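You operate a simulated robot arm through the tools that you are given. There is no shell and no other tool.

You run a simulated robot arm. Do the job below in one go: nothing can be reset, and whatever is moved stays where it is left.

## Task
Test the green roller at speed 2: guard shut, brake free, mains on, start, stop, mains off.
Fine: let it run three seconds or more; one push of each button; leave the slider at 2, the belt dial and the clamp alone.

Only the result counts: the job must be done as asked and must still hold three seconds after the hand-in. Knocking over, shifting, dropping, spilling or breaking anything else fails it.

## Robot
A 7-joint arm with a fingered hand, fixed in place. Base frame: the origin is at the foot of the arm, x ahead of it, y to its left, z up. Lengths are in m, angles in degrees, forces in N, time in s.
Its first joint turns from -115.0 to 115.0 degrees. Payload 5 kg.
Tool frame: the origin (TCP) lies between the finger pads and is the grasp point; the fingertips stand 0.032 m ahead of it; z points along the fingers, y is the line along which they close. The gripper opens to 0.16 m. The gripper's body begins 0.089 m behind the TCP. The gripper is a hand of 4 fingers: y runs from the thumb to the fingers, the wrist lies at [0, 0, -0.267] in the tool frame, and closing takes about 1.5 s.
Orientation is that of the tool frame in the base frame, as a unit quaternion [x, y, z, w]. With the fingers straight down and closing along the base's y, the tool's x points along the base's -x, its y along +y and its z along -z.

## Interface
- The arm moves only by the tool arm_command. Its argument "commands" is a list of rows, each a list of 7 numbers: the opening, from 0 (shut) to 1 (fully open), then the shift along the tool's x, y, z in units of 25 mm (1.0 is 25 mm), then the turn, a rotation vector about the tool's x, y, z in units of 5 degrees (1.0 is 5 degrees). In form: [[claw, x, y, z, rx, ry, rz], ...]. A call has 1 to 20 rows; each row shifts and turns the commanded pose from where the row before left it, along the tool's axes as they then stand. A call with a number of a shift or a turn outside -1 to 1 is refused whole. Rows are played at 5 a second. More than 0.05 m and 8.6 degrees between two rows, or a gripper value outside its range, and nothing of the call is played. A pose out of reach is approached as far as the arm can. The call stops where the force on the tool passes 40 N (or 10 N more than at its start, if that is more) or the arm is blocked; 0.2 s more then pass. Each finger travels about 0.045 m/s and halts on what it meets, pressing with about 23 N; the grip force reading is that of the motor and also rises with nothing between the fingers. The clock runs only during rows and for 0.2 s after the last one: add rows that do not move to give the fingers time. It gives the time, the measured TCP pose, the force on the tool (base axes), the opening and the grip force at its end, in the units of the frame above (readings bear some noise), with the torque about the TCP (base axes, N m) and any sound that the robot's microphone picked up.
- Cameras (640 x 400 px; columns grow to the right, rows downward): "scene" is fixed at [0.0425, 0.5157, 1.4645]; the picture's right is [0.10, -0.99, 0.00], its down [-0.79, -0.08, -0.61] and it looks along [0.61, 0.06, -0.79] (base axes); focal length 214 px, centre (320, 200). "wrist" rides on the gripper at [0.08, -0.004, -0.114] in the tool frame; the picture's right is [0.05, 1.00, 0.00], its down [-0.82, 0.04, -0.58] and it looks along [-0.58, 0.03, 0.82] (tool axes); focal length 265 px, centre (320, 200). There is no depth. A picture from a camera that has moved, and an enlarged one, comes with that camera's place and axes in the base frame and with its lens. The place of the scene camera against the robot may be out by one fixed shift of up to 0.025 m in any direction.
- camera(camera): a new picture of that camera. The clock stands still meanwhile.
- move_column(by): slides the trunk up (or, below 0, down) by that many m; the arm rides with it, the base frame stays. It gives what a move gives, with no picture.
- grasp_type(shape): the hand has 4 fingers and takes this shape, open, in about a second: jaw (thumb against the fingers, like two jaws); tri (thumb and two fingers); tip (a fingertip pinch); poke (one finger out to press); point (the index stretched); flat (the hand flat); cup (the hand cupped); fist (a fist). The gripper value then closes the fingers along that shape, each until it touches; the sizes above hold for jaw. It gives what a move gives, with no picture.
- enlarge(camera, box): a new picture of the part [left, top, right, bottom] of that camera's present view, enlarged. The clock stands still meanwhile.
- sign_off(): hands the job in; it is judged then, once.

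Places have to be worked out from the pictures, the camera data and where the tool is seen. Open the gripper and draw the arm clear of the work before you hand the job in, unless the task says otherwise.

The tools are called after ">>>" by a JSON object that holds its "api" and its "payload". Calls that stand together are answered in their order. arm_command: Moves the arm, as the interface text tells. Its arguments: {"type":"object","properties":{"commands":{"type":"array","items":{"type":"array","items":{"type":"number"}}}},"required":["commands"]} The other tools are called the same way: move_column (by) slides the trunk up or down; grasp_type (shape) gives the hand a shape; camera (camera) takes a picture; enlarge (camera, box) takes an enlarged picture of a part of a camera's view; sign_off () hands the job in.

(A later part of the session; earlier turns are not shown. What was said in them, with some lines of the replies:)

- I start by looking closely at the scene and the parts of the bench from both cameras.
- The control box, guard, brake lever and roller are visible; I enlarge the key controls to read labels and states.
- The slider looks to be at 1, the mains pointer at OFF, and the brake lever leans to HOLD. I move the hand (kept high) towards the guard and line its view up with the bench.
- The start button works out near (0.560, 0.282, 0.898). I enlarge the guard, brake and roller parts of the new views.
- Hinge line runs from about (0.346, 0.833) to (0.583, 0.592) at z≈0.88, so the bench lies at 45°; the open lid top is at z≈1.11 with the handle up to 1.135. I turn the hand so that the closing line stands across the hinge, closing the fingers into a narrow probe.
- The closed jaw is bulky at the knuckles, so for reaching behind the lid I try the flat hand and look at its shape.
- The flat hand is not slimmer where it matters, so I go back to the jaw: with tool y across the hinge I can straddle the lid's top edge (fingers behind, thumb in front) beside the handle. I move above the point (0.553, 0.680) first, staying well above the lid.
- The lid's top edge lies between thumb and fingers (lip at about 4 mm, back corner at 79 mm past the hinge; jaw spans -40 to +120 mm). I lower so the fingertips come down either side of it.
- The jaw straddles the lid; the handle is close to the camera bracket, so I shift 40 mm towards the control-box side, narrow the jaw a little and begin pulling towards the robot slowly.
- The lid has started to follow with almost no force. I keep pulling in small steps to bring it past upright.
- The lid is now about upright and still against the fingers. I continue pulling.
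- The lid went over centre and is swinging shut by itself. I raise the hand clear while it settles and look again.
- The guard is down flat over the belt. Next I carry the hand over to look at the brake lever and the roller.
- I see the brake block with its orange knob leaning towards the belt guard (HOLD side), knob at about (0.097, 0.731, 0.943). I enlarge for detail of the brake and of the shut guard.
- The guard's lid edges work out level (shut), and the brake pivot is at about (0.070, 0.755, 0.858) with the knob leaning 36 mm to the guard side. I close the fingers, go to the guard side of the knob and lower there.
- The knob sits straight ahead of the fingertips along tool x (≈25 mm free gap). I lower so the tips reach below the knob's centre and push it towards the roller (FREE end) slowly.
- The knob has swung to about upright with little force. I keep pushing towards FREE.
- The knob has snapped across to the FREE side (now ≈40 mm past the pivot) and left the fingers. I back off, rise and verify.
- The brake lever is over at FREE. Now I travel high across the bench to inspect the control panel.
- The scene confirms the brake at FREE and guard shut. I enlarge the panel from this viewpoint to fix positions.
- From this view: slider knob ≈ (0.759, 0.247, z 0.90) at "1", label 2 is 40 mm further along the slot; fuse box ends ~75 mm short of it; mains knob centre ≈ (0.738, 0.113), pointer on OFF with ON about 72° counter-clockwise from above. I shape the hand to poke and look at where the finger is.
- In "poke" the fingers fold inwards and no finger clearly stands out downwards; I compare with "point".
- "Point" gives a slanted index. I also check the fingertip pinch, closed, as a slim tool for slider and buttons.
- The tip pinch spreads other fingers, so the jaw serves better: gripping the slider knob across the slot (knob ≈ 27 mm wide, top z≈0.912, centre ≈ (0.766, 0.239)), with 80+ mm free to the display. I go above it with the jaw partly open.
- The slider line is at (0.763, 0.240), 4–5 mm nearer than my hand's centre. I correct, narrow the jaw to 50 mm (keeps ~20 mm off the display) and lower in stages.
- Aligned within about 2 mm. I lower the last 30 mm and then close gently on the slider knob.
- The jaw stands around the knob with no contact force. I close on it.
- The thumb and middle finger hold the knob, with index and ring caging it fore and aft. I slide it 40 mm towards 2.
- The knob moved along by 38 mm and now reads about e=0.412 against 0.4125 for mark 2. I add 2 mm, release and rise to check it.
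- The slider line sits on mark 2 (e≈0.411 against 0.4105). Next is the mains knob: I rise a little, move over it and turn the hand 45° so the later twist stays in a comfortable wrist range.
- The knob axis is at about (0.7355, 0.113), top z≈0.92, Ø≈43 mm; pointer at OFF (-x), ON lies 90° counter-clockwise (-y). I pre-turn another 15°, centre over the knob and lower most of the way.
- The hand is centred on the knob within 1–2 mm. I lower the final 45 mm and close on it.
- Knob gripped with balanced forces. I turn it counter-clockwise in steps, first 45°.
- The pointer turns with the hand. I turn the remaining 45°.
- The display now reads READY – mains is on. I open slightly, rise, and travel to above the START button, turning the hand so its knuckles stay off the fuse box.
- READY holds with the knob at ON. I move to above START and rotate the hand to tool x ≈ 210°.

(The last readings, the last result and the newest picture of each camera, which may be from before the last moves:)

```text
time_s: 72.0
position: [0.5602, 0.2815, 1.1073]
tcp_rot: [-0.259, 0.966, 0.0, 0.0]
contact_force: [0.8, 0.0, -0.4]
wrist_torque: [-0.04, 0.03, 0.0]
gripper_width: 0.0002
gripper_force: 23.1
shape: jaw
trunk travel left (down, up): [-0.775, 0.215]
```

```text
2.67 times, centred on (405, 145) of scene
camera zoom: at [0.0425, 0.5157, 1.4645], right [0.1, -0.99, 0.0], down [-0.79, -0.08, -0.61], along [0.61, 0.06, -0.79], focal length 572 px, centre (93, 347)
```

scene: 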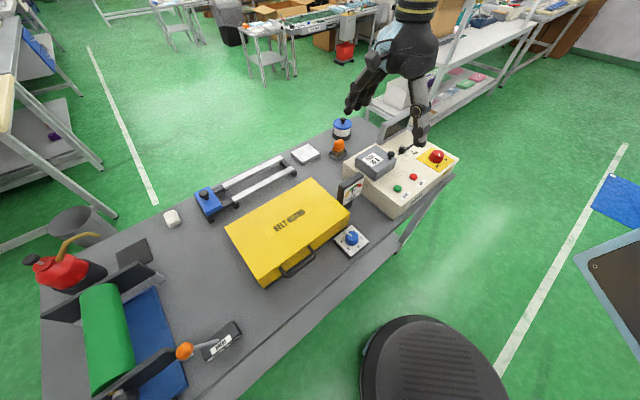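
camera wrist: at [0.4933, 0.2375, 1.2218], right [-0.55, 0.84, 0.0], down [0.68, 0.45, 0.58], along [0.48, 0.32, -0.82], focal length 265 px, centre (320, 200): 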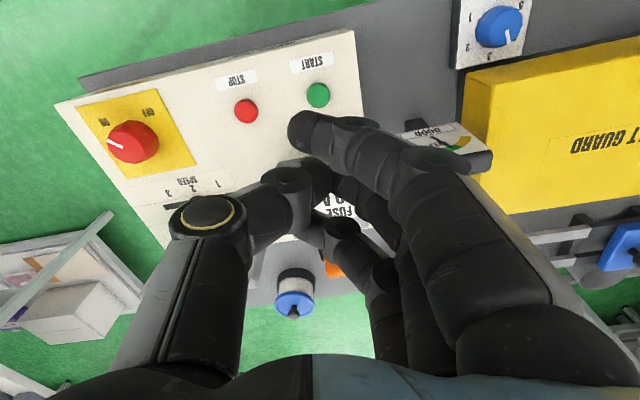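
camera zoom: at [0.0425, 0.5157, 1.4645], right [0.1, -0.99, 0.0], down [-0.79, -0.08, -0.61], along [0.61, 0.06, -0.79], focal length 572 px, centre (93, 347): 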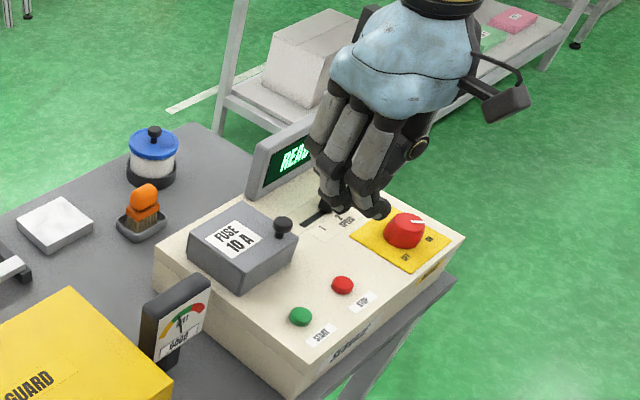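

Rotation reached; START is at about (0.560, 0.280), directly under the closed fingertips. I lower to ~15 mm above the button and check.

>>> {"api": "arm_command", "payload": {"commands": [[0, 0, 0, 1, 0, 0, 0], [0, 0, 0, 1, 0, 0, 0], [0, 0, 0, 1, 0, 0, 0], [0, 0, 0, 1, 0, 0, 0], [0, 0, 0, 1, 0, 0, 0], [0, 0, 0, 1, 0, 0, 0], [0, 0, 0, 0.3, 0, 0, 0], [0, 0, 0, 0, 0, 0, 0]]}}

>>> {"api": "camera", "payload": {"camera": "wrist"}}

>>> {"api": "enlarge", "payload": {"camera": "scene", "box": [360, 130, 440, 210]}}

```text
time_s: 73.8
position: [0.5619, 0.2809, 0.9506]
tcp_rot: [-0.259, 0.966, 0.0, 0.0]
contact_force: [0.4, 0.0, -0.2]
wrist_torque: [0.02, -0.01, -0.04]
gripper_width: 0.0
gripper_force: 22.7
shape: jaw
trunk travel left (down, up): [-0.775, 0.215]
```

```text
taken
camera wrist: at [0.494, 0.2376, 1.0641], right [-0.54, 0.84, 0.0], down [0.68, 0.44, 0.58], along [0.48, 0.31, -0.82], focal length 265 px, centre (320, 200)
```

wrist: 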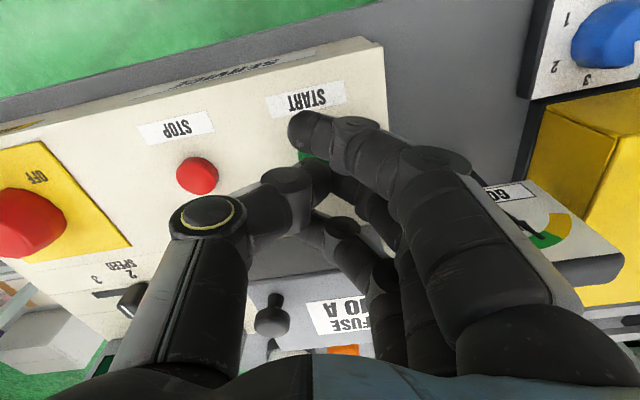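

```text
5.00 times, centred on (400, 170) of scene
camera zoom: at [0.0425, 0.5157, 1.4645], right [0.1, -0.99, 0.0], down [-0.79, -0.08, -0.61], along [0.61, 0.06, -0.79], focal length 1072 px, centre (-80, 350)
```

zoom: 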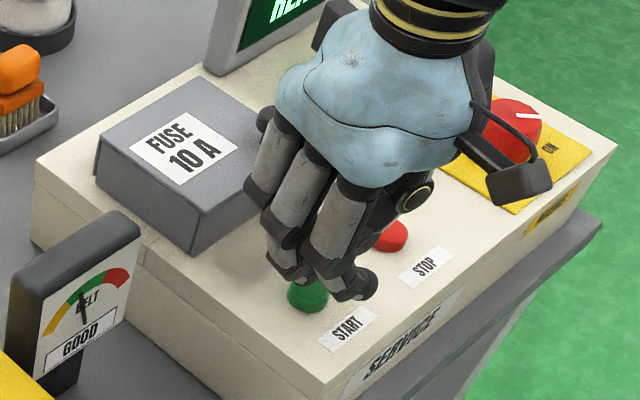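

The fingertips stand right over START. I press down in fine steps and watch force and display.

>>> {"api": "arm_command", "payload": {"commands": [[0, 0, 0, 0.4, 0, 0, 0], [0, 0, 0, 0.2, 0, 0, 0], [0, 0, 0, 0.1, 0, 0, 0], [0, 0, 0, 0.1, 0, 0, 0], [0, 0, 0, 0, 0, 0, 0]]}}

>>> {"api": "enlarge", "payload": {"camera": "scene", "box": [350, 90, 470, 210]}}

```text
time_s: 75.0
position: [0.5612, 0.2808, 0.9305]
tcp_rot: [-0.26, 0.966, 0.0, 0.0]
contact_force: [-0.4, 0.6, 2.4]
wrist_torque: [0.0, -0.03, 0.01]
gripper_width: 0.0
gripper_force: 22.9
shape: jaw
trunk travel left (down, up): [-0.775, 0.215]
heard: click
```

```text
3.33 times, centred on (410, 150) of scene
camera zoom: at [0.0425, 0.5157, 1.4645], right [0.1, -0.99, 0.0], down [-0.79, -0.08, -0.61], along [0.61, 0.06, -0.79], focal length 715 px, centre (20, 367)
```

zoom: 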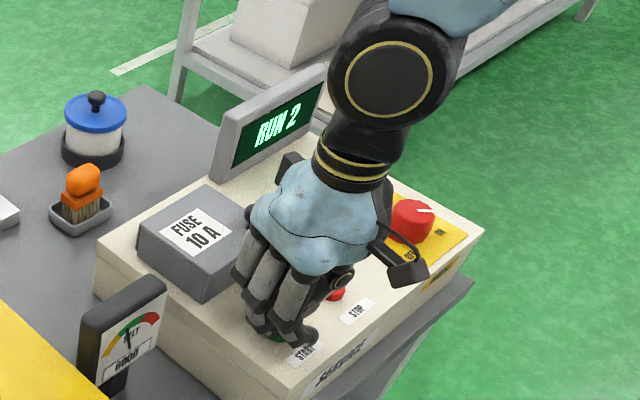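

Click heard and the display shows RUN 2. I lift straight off START and let it run while I move above STOP.

>>> {"api": "arm_command", "payload": {"commands": [[0, 0, 0, -1, 0, 0, 0], [0, 0, 0, -1, 0, 0, 0], [0, 0, 0, -1, 0, 0, 0], [0, -0.21, -0.8625, 0, 0, 0, 0], [0, -0.21, -0.8625, 0, 0, 0, 0], [0, -0.21, -0.8625, 0, 0, 0, 0], [0, -0.21, -0.8625, 0, 0, 0, 0], [0, 0, 0, 0, 0, 0, 0], [0, 0, 0, 0, 0, 0, 0], [0, 0, 0, 0, 0, 0, 0], [0, 0, 0, 0, 0, 0, 0], [0, 0, 0, 0, 0, 0, 0], [0, 0, 0, 0, 0, 0, 0], [0, 0, 0, 0, 0, 0, 0], [0, 0, 0, 0, 0, 0, 0]]}}

>>> {"api": "camera", "payload": {"camera": "wrist"}}

>>> {"api": "camera", "payload": {"camera": "scene"}}

```text
time_s: 78.2
position: [0.6231, 0.2173, 1.0054]
tcp_rot: [-0.259, 0.966, 0.0, 0.0]
contact_force: [-0.4, -0.2, -0.5]
wrist_torque: [-0.03, 0.0, 0.01]
gripper_width: 0.0
gripper_force: 22.7
shape: jaw
trunk travel left (down, up): [-0.775, 0.215]
```

```text
taken
camera wrist: at [0.5548, 0.1736, 1.1189], right [-0.54, 0.84, 0.0], down [0.68, 0.44, 0.58], along [0.48, 0.32, -0.82], focal length 265 px, centre (320, 200)
```

wrist: 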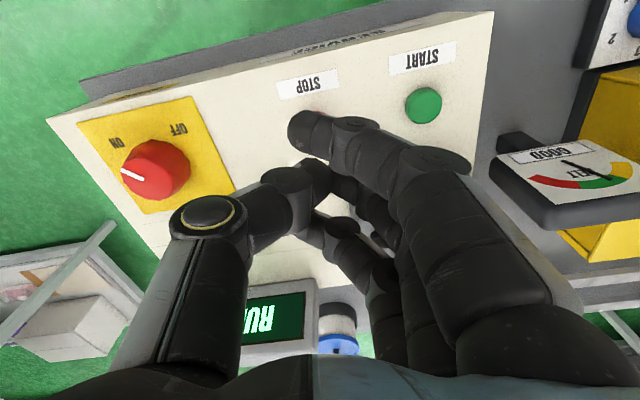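

```text
taken
```

scene: 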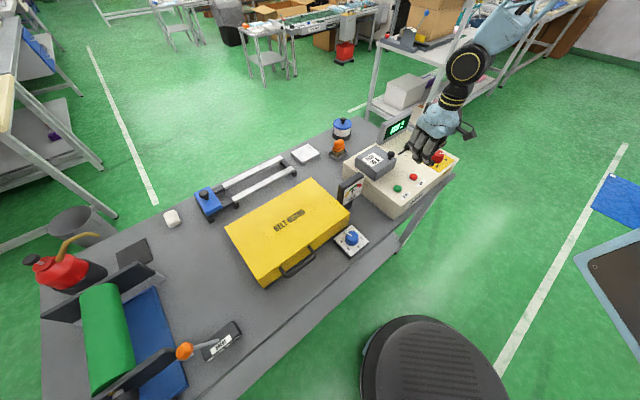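

It has run over 3 s and RUN 2 still shows; I lower to just over STOP and check alignment, letting it run a little longer.

>>> {"api": "arm_command", "payload": {"commands": [[0, 0, 0, 0, 0, 0, 0], [0, 0, 0, 0, 0, 0, 0], [0, 0, 0, 0, 0, 0, 0], [0, 0, 0, 0, 0, 0, 0], [0, 0, 0, 0, 0, 0, 0], [0, 0, 0, 0.8, 0, 0, 0], [0, 0, 0, 0.8, 0, 0, 0], [0, 0, 0, 0.6, 0, 0, 0], [0, 0, 0, 0, 0, 0, 0]]}}

>>> {"api": "camera", "payload": {"camera": "wrist"}}

>>> {"api": "enlarge", "payload": {"camera": "scene", "box": [360, 90, 460, 210]}}

```text
time_s: 80.2
position: [0.6213, 0.2163, 0.9505]
tcp_rot: [-0.26, 0.966, 0.0, -0.001]
contact_force: [0.2, 0.3, 0.9]
wrist_torque: [0.04, -0.01, -0.03]
gripper_width: 0.0
gripper_force: 23.1
shape: jaw
trunk travel left (down, up): [-0.775, 0.215]
```

```text
taken
camera wrist: at [0.5538, 0.1732, 1.0643], right [-0.54, 0.84, 0.0], down [0.68, 0.44, 0.58], along [0.48, 0.31, -0.82], focal length 265 px, centre (320, 200)
```

wrist: 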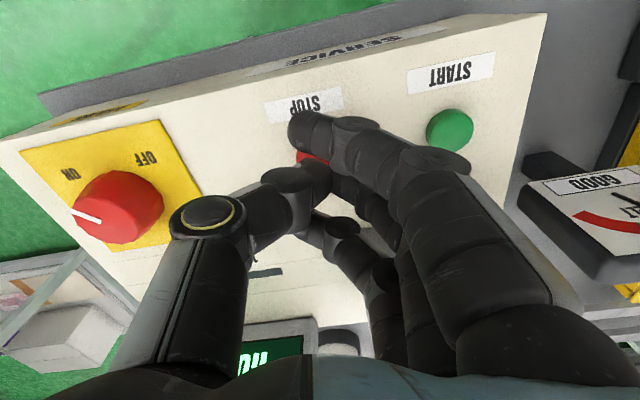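

```text
3.33 times, centred on (410, 150) of scene
camera zoom: at [0.0425, 0.5157, 1.4645], right [0.1, -0.99, 0.0], down [-0.79, -0.08, -0.61], along [0.61, 0.06, -0.79], focal length 715 px, centre (20, 367)
```

zoom: 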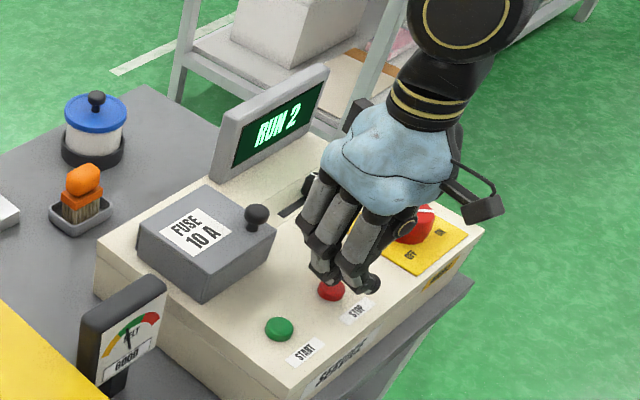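

Same relative view as over START, and RUN 2 still shown after 5 s. I press STOP the same way.

>>> {"api": "arm_command", "payload": {"commands": [[0, 0, 0, 0.4, 0, 0, 0], [0, 0, 0, 0.2, 0, 0, 0], [0, 0, 0, 0.1, 0, 0, 0], [0, 0, 0, 0.1, 0, 0, 0], [0, 0, 0, 0, 0, 0, 0]]}}

>>> {"api": "enlarge", "payload": {"camera": "scene", "box": [350, 90, 470, 210]}}

```text
time_s: 81.4
position: [0.623, 0.2175, 0.9293]
tcp_rot: [-0.26, 0.966, 0.001, 0.0]
contact_force: [-1.6, 0.1, 2.5]
wrist_torque: [-0.02, -0.03, -0.01]
gripper_width: 0.0
gripper_force: 22.9
shape: jaw
trunk travel left (down, up): [-0.775, 0.215]
heard: click
```

```text
3.33 times, centred on (410, 150) of scene
camera zoom: at [0.0425, 0.5157, 1.4645], right [0.1, -0.99, 0.0], down [-0.79, -0.08, -0.61], along [0.61, 0.06, -0.79], focal length 715 px, centre (20, 367)
```

zoom: 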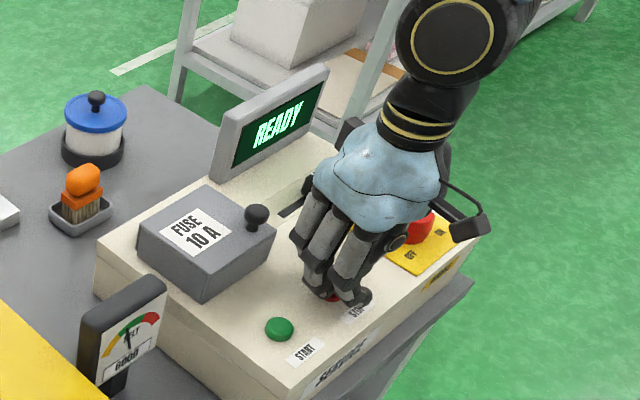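

Click, and the display is back to READY. I lift off, go above the mains knob, open the jaw to 80 mm and turn the hand back to 165°.

>>> {"api": "arm_command", "payload": {"commands": [[0, 0, 0, -1, 0, 0, 0], [0, 0, 0, -1, 0, 0, 0], [0, 0, 0, -1, 0, 0, 0], [0, 0, 0, -1, 0, 0, 0], [0, 0, 0, -1, 0, 0, 0], [0.1, -0.3, -0.97, -1, 0, 0, 0], [0.3, -0.3, -0.97, 0, 0, 0, 0], [0.5, -0.3, -0.97, 0, 0, 0, 0], [0.5, -0.3, -0.97, 0, 0, 0, 0], [0.5, -0.3, -0.97, 0, 0, 0, 0], [0.5, -0.3, -0.97, 0, 0, 0, 0], [0.5, 0, 0, 0, 0, 0, 1], [0.5, 0, 0, 0, 0, 0, 1], [0.5, 0, 0, 0, 0, 0, 1], [0.5, 0, 0, 0, 0, 0, 1], [0.5, 0, 0, 0, 0, 0, 1], [0.5, 0, 0, 0, 0, 0, 1], [0.5, 0, 0, 0, 0, 0, 1], [0.5, 0, 0, 0, 0, 0, 1], [0.5, 0, 0, 0, 0, 0, 1]]}}

>>> {"api": "camera", "payload": {"camera": "wrist"}}

>>> {"api": "enlarge", "payload": {"camera": "scene", "box": [350, 70, 490, 210]}}

```text
time_s: 85.6
position: [0.7348, 0.1148, 1.0801]
tcp_rot: [0.13, 0.991, 0.0, 0.0]
contact_force: [0.2, 0.0, 0.6]
wrist_torque: [0.0, 0.03, 0.0]
gripper_width: 0.0793
gripper_force: 0.1
shape: jaw
trunk travel left (down, up): [-0.775, 0.215]
```

```text
taken
camera wrist: at [0.6553, 0.1314, 1.1942], right [0.21, 0.98, 0.0], down [0.8, -0.17, 0.58], along [0.56, -0.12, -0.82], focal length 265 px, centre (320, 200)
```

wrist: 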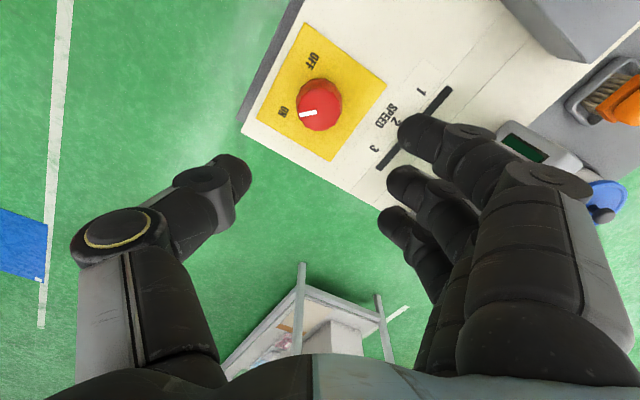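

```text
2.86 times, centred on (420, 140) of scene
camera zoom: at [0.0425, 0.5157, 1.4645], right [0.1, -0.99, 0.0], down [-0.79, -0.08, -0.61], along [0.61, 0.06, -0.79], focal length 613 px, centre (34, 371)
```

zoom: 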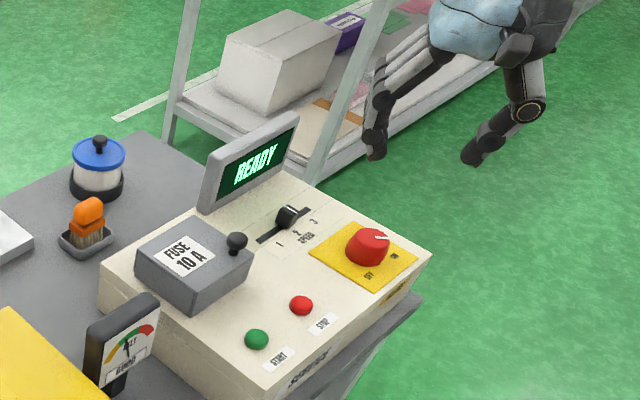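

READY shown, knob at ON. I lower over the knob with a slightly narrower jaw (keeps clear of the slider) and close on it.

>>> {"api": "arm_command", "payload": {"commands": [[0.42, 0, -0.02, 1, 0, 0, 0], [0.42, 0, 0, 1, 0, 0, 0], [0.42, 0, 0, 1, 0, 0, 0], [0.42, 0, 0, 1, 0, 0, 0], [0.42, 0, 0, 1, 0, 0, 0], [0.42, 0, 0, 0.5, 0, 0, 0], [0.42, 0, 0, 0.4, 0, 0, 0], [0.42, 0, 0, 0, 0, 0, 0], [0.3, 0, 0, 0, 0, 0, 0], [0.18, 0, 0, 0, 0, 0, 0], [0.18, 0, 0, 0, 0, 0, 0], [0.18, 0, 0, 0, 0, 0, 0], [0.18, 0, 0, 0, 0, 0, 0], [0.18, 0, 0, 0, 0, 0, 0]]}}

>>> {"api": "camera", "payload": {"camera": "wrist"}}

>>> {"api": "enlarge", "payload": {"camera": "scene", "box": [350, 90, 470, 210]}}

```text
time_s: 88.6
position: [0.7341, 0.1129, 0.9319]
tcp_rot: [0.13, 0.992, 0.0, 0.001]
contact_force: [-1.0, -3.2, 0.0]
wrist_torque: [-0.02, -0.08, 0.0]
gripper_width: 0.0224
gripper_force: 22.6
shape: jaw
trunk travel left (down, up): [-0.775, 0.215]
```

```text
taken
camera wrist: at [0.6548, 0.1289, 1.0469], right [0.21, 0.98, 0.0], down [0.8, -0.17, 0.58], along [0.56, -0.12, -0.82], focal length 265 px, centre (320, 200)
```

wrist: 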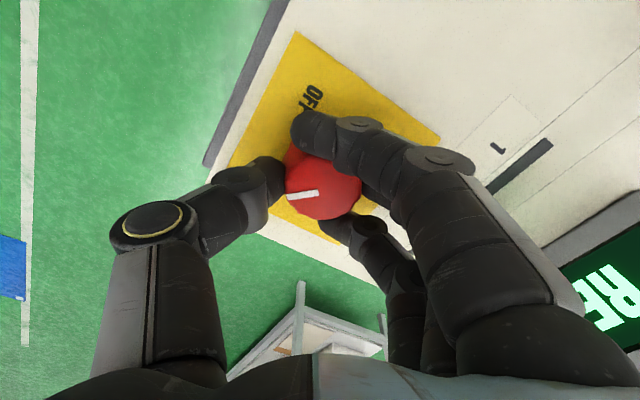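

```text
3.33 times, centred on (410, 150) of scene
camera zoom: at [0.0425, 0.5157, 1.4645], right [0.1, -0.99, 0.0], down [-0.79, -0.08, -0.61], along [0.61, 0.06, -0.79], focal length 715 px, centre (20, 367)
```

zoom: 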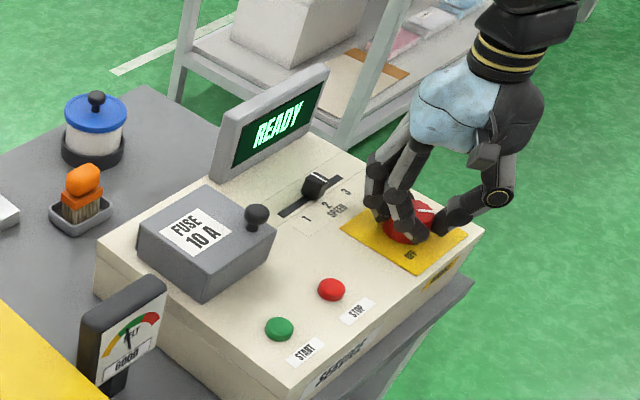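

Gripped again with small forces. I turn it clockwise 90° back to OFF.

>>> {"api": "arm_command", "payload": {"commands": [[0.18, 0, 0, 0, 0, 0, 1], [0.18, 0, 0, 0, 0, 0, 1], [0.18, 0, 0, 0, 0, 0, 1], [0.18, 0, 0, 0, 0, 0, 1], [0.18, 0, 0, 0, 0, 0, 1], [0.18, 0, 0, 0, 0, 0, 1], [0.18, 0, 0, 0, 0, 0, 1], [0.18, 0, 0, 0, 0, 0, 1], [0.18, 0, 0, 0, 0, 0, 1], [0.18, 0, 0, 0, 0, 0, 0]]}}

>>> {"api": "camera", "payload": {"camera": "wrist"}}

```text
time_s: 90.8
position: [0.7342, 0.1139, 0.9324]
tcp_rot: [0.5, 0.866, 0.001, -0.001]
contact_force: [-8.2, -5.6, -2.5]
wrist_torque: [-0.13, 0.14, -0.01]
gripper_width: 0.0217
gripper_force: 23.0
shape: jaw
trunk travel left (down, up): [-0.775, 0.215]
```

```text
taken
camera wrist: at [0.6896, 0.1812, 1.0471], right [0.84, 0.54, 0.0], down [0.44, -0.69, 0.58], along [0.31, -0.48, -0.82], focal length 265 px, centre (320, 200)
```

wrist: 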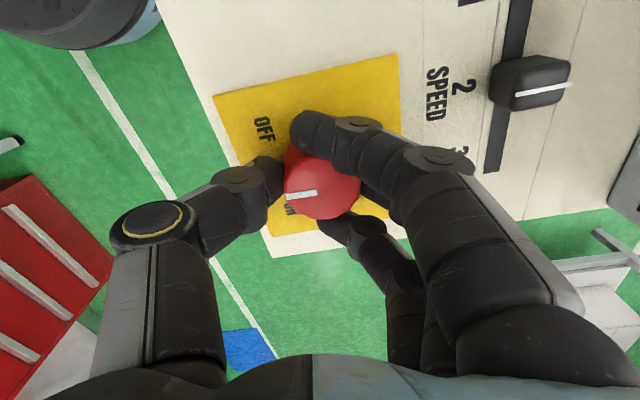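

The knob follows; I turn the remaining 45°.

>>> {"api": "arm_command", "payload": {"commands": [[0.18, 0, 0, 0, 0, 0, 1], [0.18, 0, 0, 0, 0, 0, 1], [0.18, 0, 0, 0, 0, 0, 1], [0.18, 0, 0, 0, 0, 0, 1], [0.18, 0, 0, 0, 0, 0, 1], [0.18, 0, 0, 0, 0, 0, 1], [0.18, 0, 0, 0, 0, 0, 1], [0.18, 0, 0, 0, 0, 0, 1], [0.18, 0, 0, 0, 0, 0, 1], [0.18, 0, 0, 0, 0, 0, 0]]}}

>>> {"api": "camera", "payload": {"camera": "wrist"}}

>>> {"api": "enlarge", "payload": {"camera": "scene", "box": [350, 90, 470, 210]}}

```text
time_s: 93.0
position: [0.7343, 0.1139, 0.9335]
tcp_rot: [0.793, 0.609, 0.0, 0.0]
contact_force: [-7.1, 2.8, -2.3]
wrist_torque: [0.03, 0.07, 0.18]
gripper_width: 0.0219
gripper_force: 22.6
shape: jaw
trunk travel left (down, up): [-0.775, 0.215]
```

```text
taken
camera wrist: at [0.7504, 0.193, 1.0472], right [0.98, -0.21, 0.0], down [-0.17, -0.8, 0.58], along [-0.12, -0.56, -0.82], focal length 265 px, centre (320, 200)
```

wrist: 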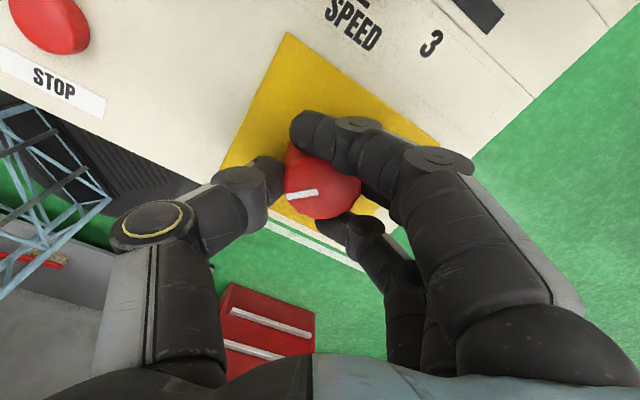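

```text
3.33 times, centred on (410, 150) of scene
camera zoom: at [0.0425, 0.5157, 1.4645], right [0.1, -0.99, 0.0], down [-0.79, -0.08, -0.61], along [0.61, 0.06, -0.79], focal length 715 px, centre (20, 367)
```

zoom: 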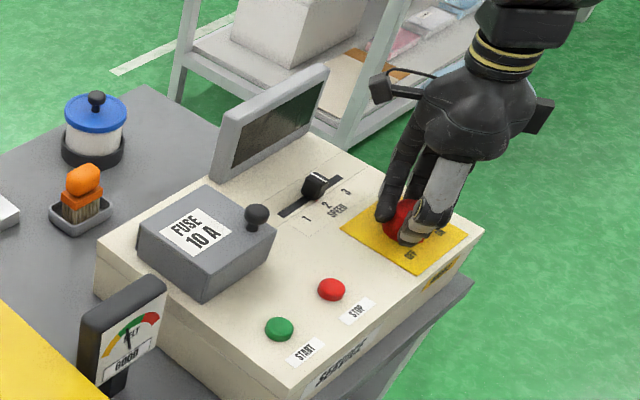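

The display has gone dark – mains off. I open the jaw, rise straight up and check all states.

>>> {"api": "arm_command", "payload": {"commands": [[0.4, 0, 0, 0, 0, 0, 0], [0.6, 0, 0, 0, 0, 0, 0], [0.6, 0, 0, 0, 0, 0, 0], [0.6, 0, 0, 0, 0, 0, 0], [0.6, 0, 0, -0.5, 0, 0, 0], [0.6, 0, 0, -1, 0, 0, 0], [0.6, 0, 0, -1, 0, 0, 0], [0.6, 0, 0, -1, 0, 0, 0], [0.6, 0, 0, -1, 0, 0, 0], [0.6, 0, 0, -1, 0, 0, 0], [1, 0, 0, -1, 0, 0, 0], [1, 0, 0, -1, 0, 0, 0], [1, 0, 0, -1, 0, 0, 0], [1, 0, 0, -1, 0, 0, 0], [1, 0, 0, -1, 0, 0, 0], [1, 0, 0, 0, 0, 0, 0]]}}

>>> {"api": "camera", "payload": {"camera": "wrist"}}

>>> {"api": "camera", "payload": {"camera": "scene"}}

>>> {"api": "enlarge", "payload": {"camera": "scene", "box": [350, 90, 470, 210]}}

```text
time_s: 96.4
position: [0.735, 0.1132, 1.195]
tcp_rot: [0.793, 0.609, 0.0, -0.001]
contact_force: [-0.1, -0.4, 0.4]
wrist_torque: [-0.01, 0.01, 0.0]
gripper_width: 0.1599
gripper_force: 0.0
shape: jaw
trunk travel left (down, up): [-0.775, 0.215]
```

```text
taken
camera wrist: at [0.751, 0.1928, 1.309], right [0.98, -0.21, 0.0], down [-0.17, -0.8, 0.58], along [-0.12, -0.56, -0.82], focal length 265 px, centre (320, 200)
```

wrist: 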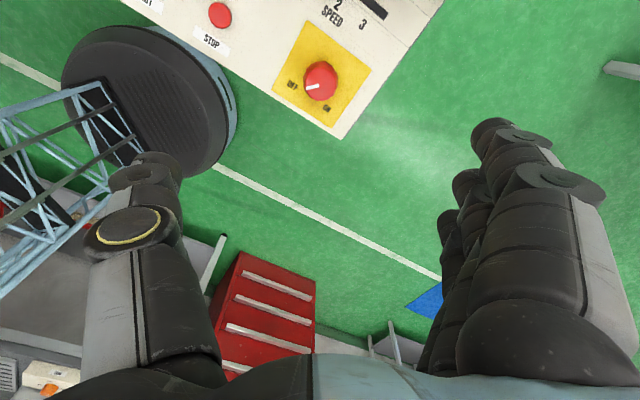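

```text
taken
```

scene: 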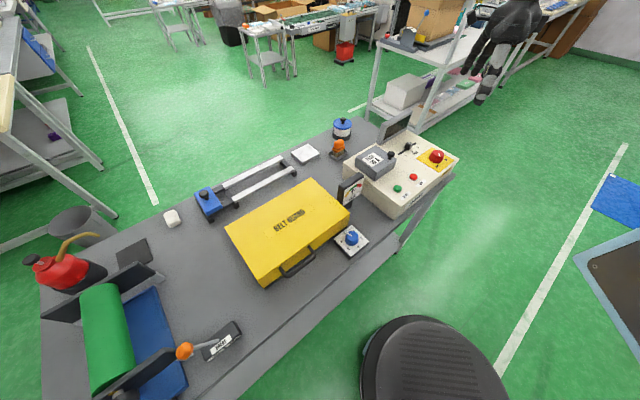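

```text
3.33 times, centred on (410, 150) of scene
camera zoom: at [0.0425, 0.5157, 1.4645], right [0.1, -0.99, 0.0], down [-0.79, -0.08, -0.61], along [0.61, 0.06, -0.79], focal length 715 px, centre (20, 367)
```

zoom: 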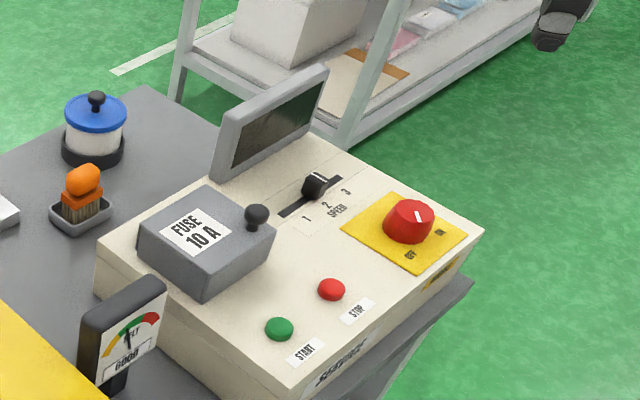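

Everything looks as wanted; a last close look at the mains pointer and the slider.

>>> {"api": "enlarge", "payload": {"camera": "wrist", "box": [260, 0, 420, 140]}}

>>> {"api": "enlarge", "payload": {"camera": "scene", "box": [385, 125, 465, 195]}}

>>> {"api": "enlarge", "payload": {"camera": "scene", "box": [160, 160, 400, 370]}}

```text
2.86 times, centred on (340, 70) of wrist
camera zoom: at [0.751, 0.1928, 1.309], right [0.98, -0.21, 0.0], down [-0.17, -0.8, 0.58], along [-0.12, -0.56, -0.82], focal length 758 px, centre (263, 571)
```

zoom: 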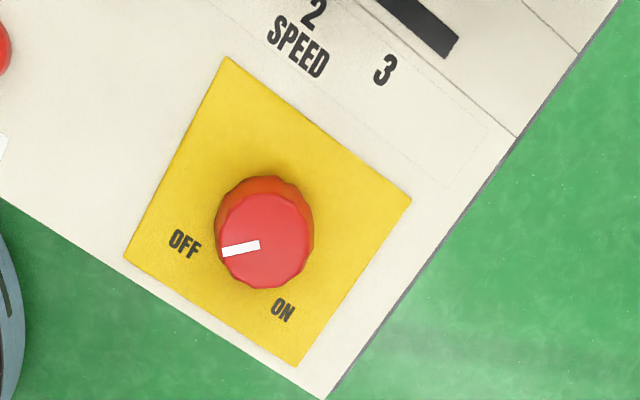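

```text
5.71 times, centred on (425, 160) of scene
camera zoom: at [0.0425, 0.5157, 1.4645], right [0.1, -0.99, 0.0], down [-0.79, -0.08, -0.61], along [0.61, 0.06, -0.79], focal length 1226 px, centre (-280, 429)
```

zoom: 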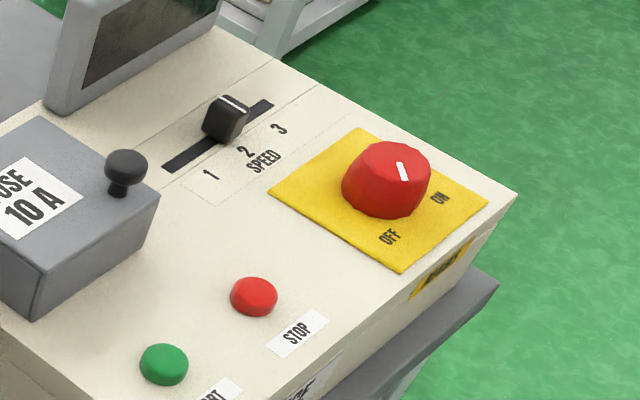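

```text
1.90 times, centred on (280, 265) of scene
camera zoom: at [0.0425, 0.5157, 1.4645], right [0.1, -0.99, 0.0], down [-0.79, -0.08, -0.61], along [0.61, 0.06, -0.79], focal length 408 px, centre (396, 76)
```

zoom: 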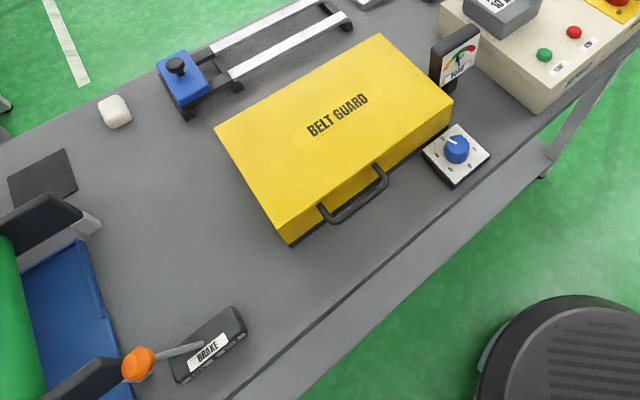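

Pointer at OFF, slider on 2, guard shut, brake at FREE, dial and clamp untouched. I raise the open hand further clear of the work before handing in.

>>> {"api": "arm_command", "payload": {"commands": [[1, 0, 0, -1, 0, 0, 0], [1, 0, 0, -1, 0, 0, 0], [1, 0, 0, -1, 0, 0, 0], [1, 0, 0, -1, 0, 0, 0], [1, 0, 0, -1, 0, 0, 0], [1, 0, 0, -1, 0, 0, 0], [1, 0, 0, 0, 0, 0, 0]]}}

>>> {"api": "camera", "payload": {"camera": "scene"}}

```text
time_s: 98.0
position: [0.7358, 0.1133, 1.3443]
tcp_rot: [0.794, 0.608, -0.001, -0.001]
contact_force: [0.5, 0.7, -0.6]
wrist_torque: [0.02, -0.01, -0.01]
gripper_width: 0.1599
gripper_force: 0.1
shape: jaw
trunk travel left (down, up): [-0.775, 0.215]
```

```text
taken
```

scene: 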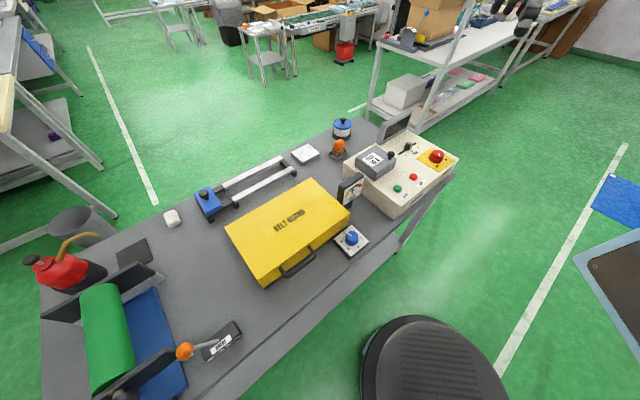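

The arm is well clear with the hand open, and every item is in its wanted state. I hand the job in.

>>> {"api": "sign_off", "payload": {}}

```text
The job is handed in.
```

The green roller was tested at speed 2, and I've handed the job in; no verdict came back. The display showed RUN 2 for just over 6 seconds. I didn't watch the roller itself turn.

| Item | State at hand-in |
|---|---|
| Guard | Shut. It fell the last part of the way on its own, and it lies level. |
| Brake | At FREE |
| Mains | Turned on for the test, now OFF and the display is dark |
| START and STOP | One push each, one click heard each time |
| Speed slider | On mark 2. It was on 1, so I moved it before starting. |
| Belt dial and clamp | Not touched |

Nothing else on the bench was knocked or moved. The arm is raised above the panel with the hand open.
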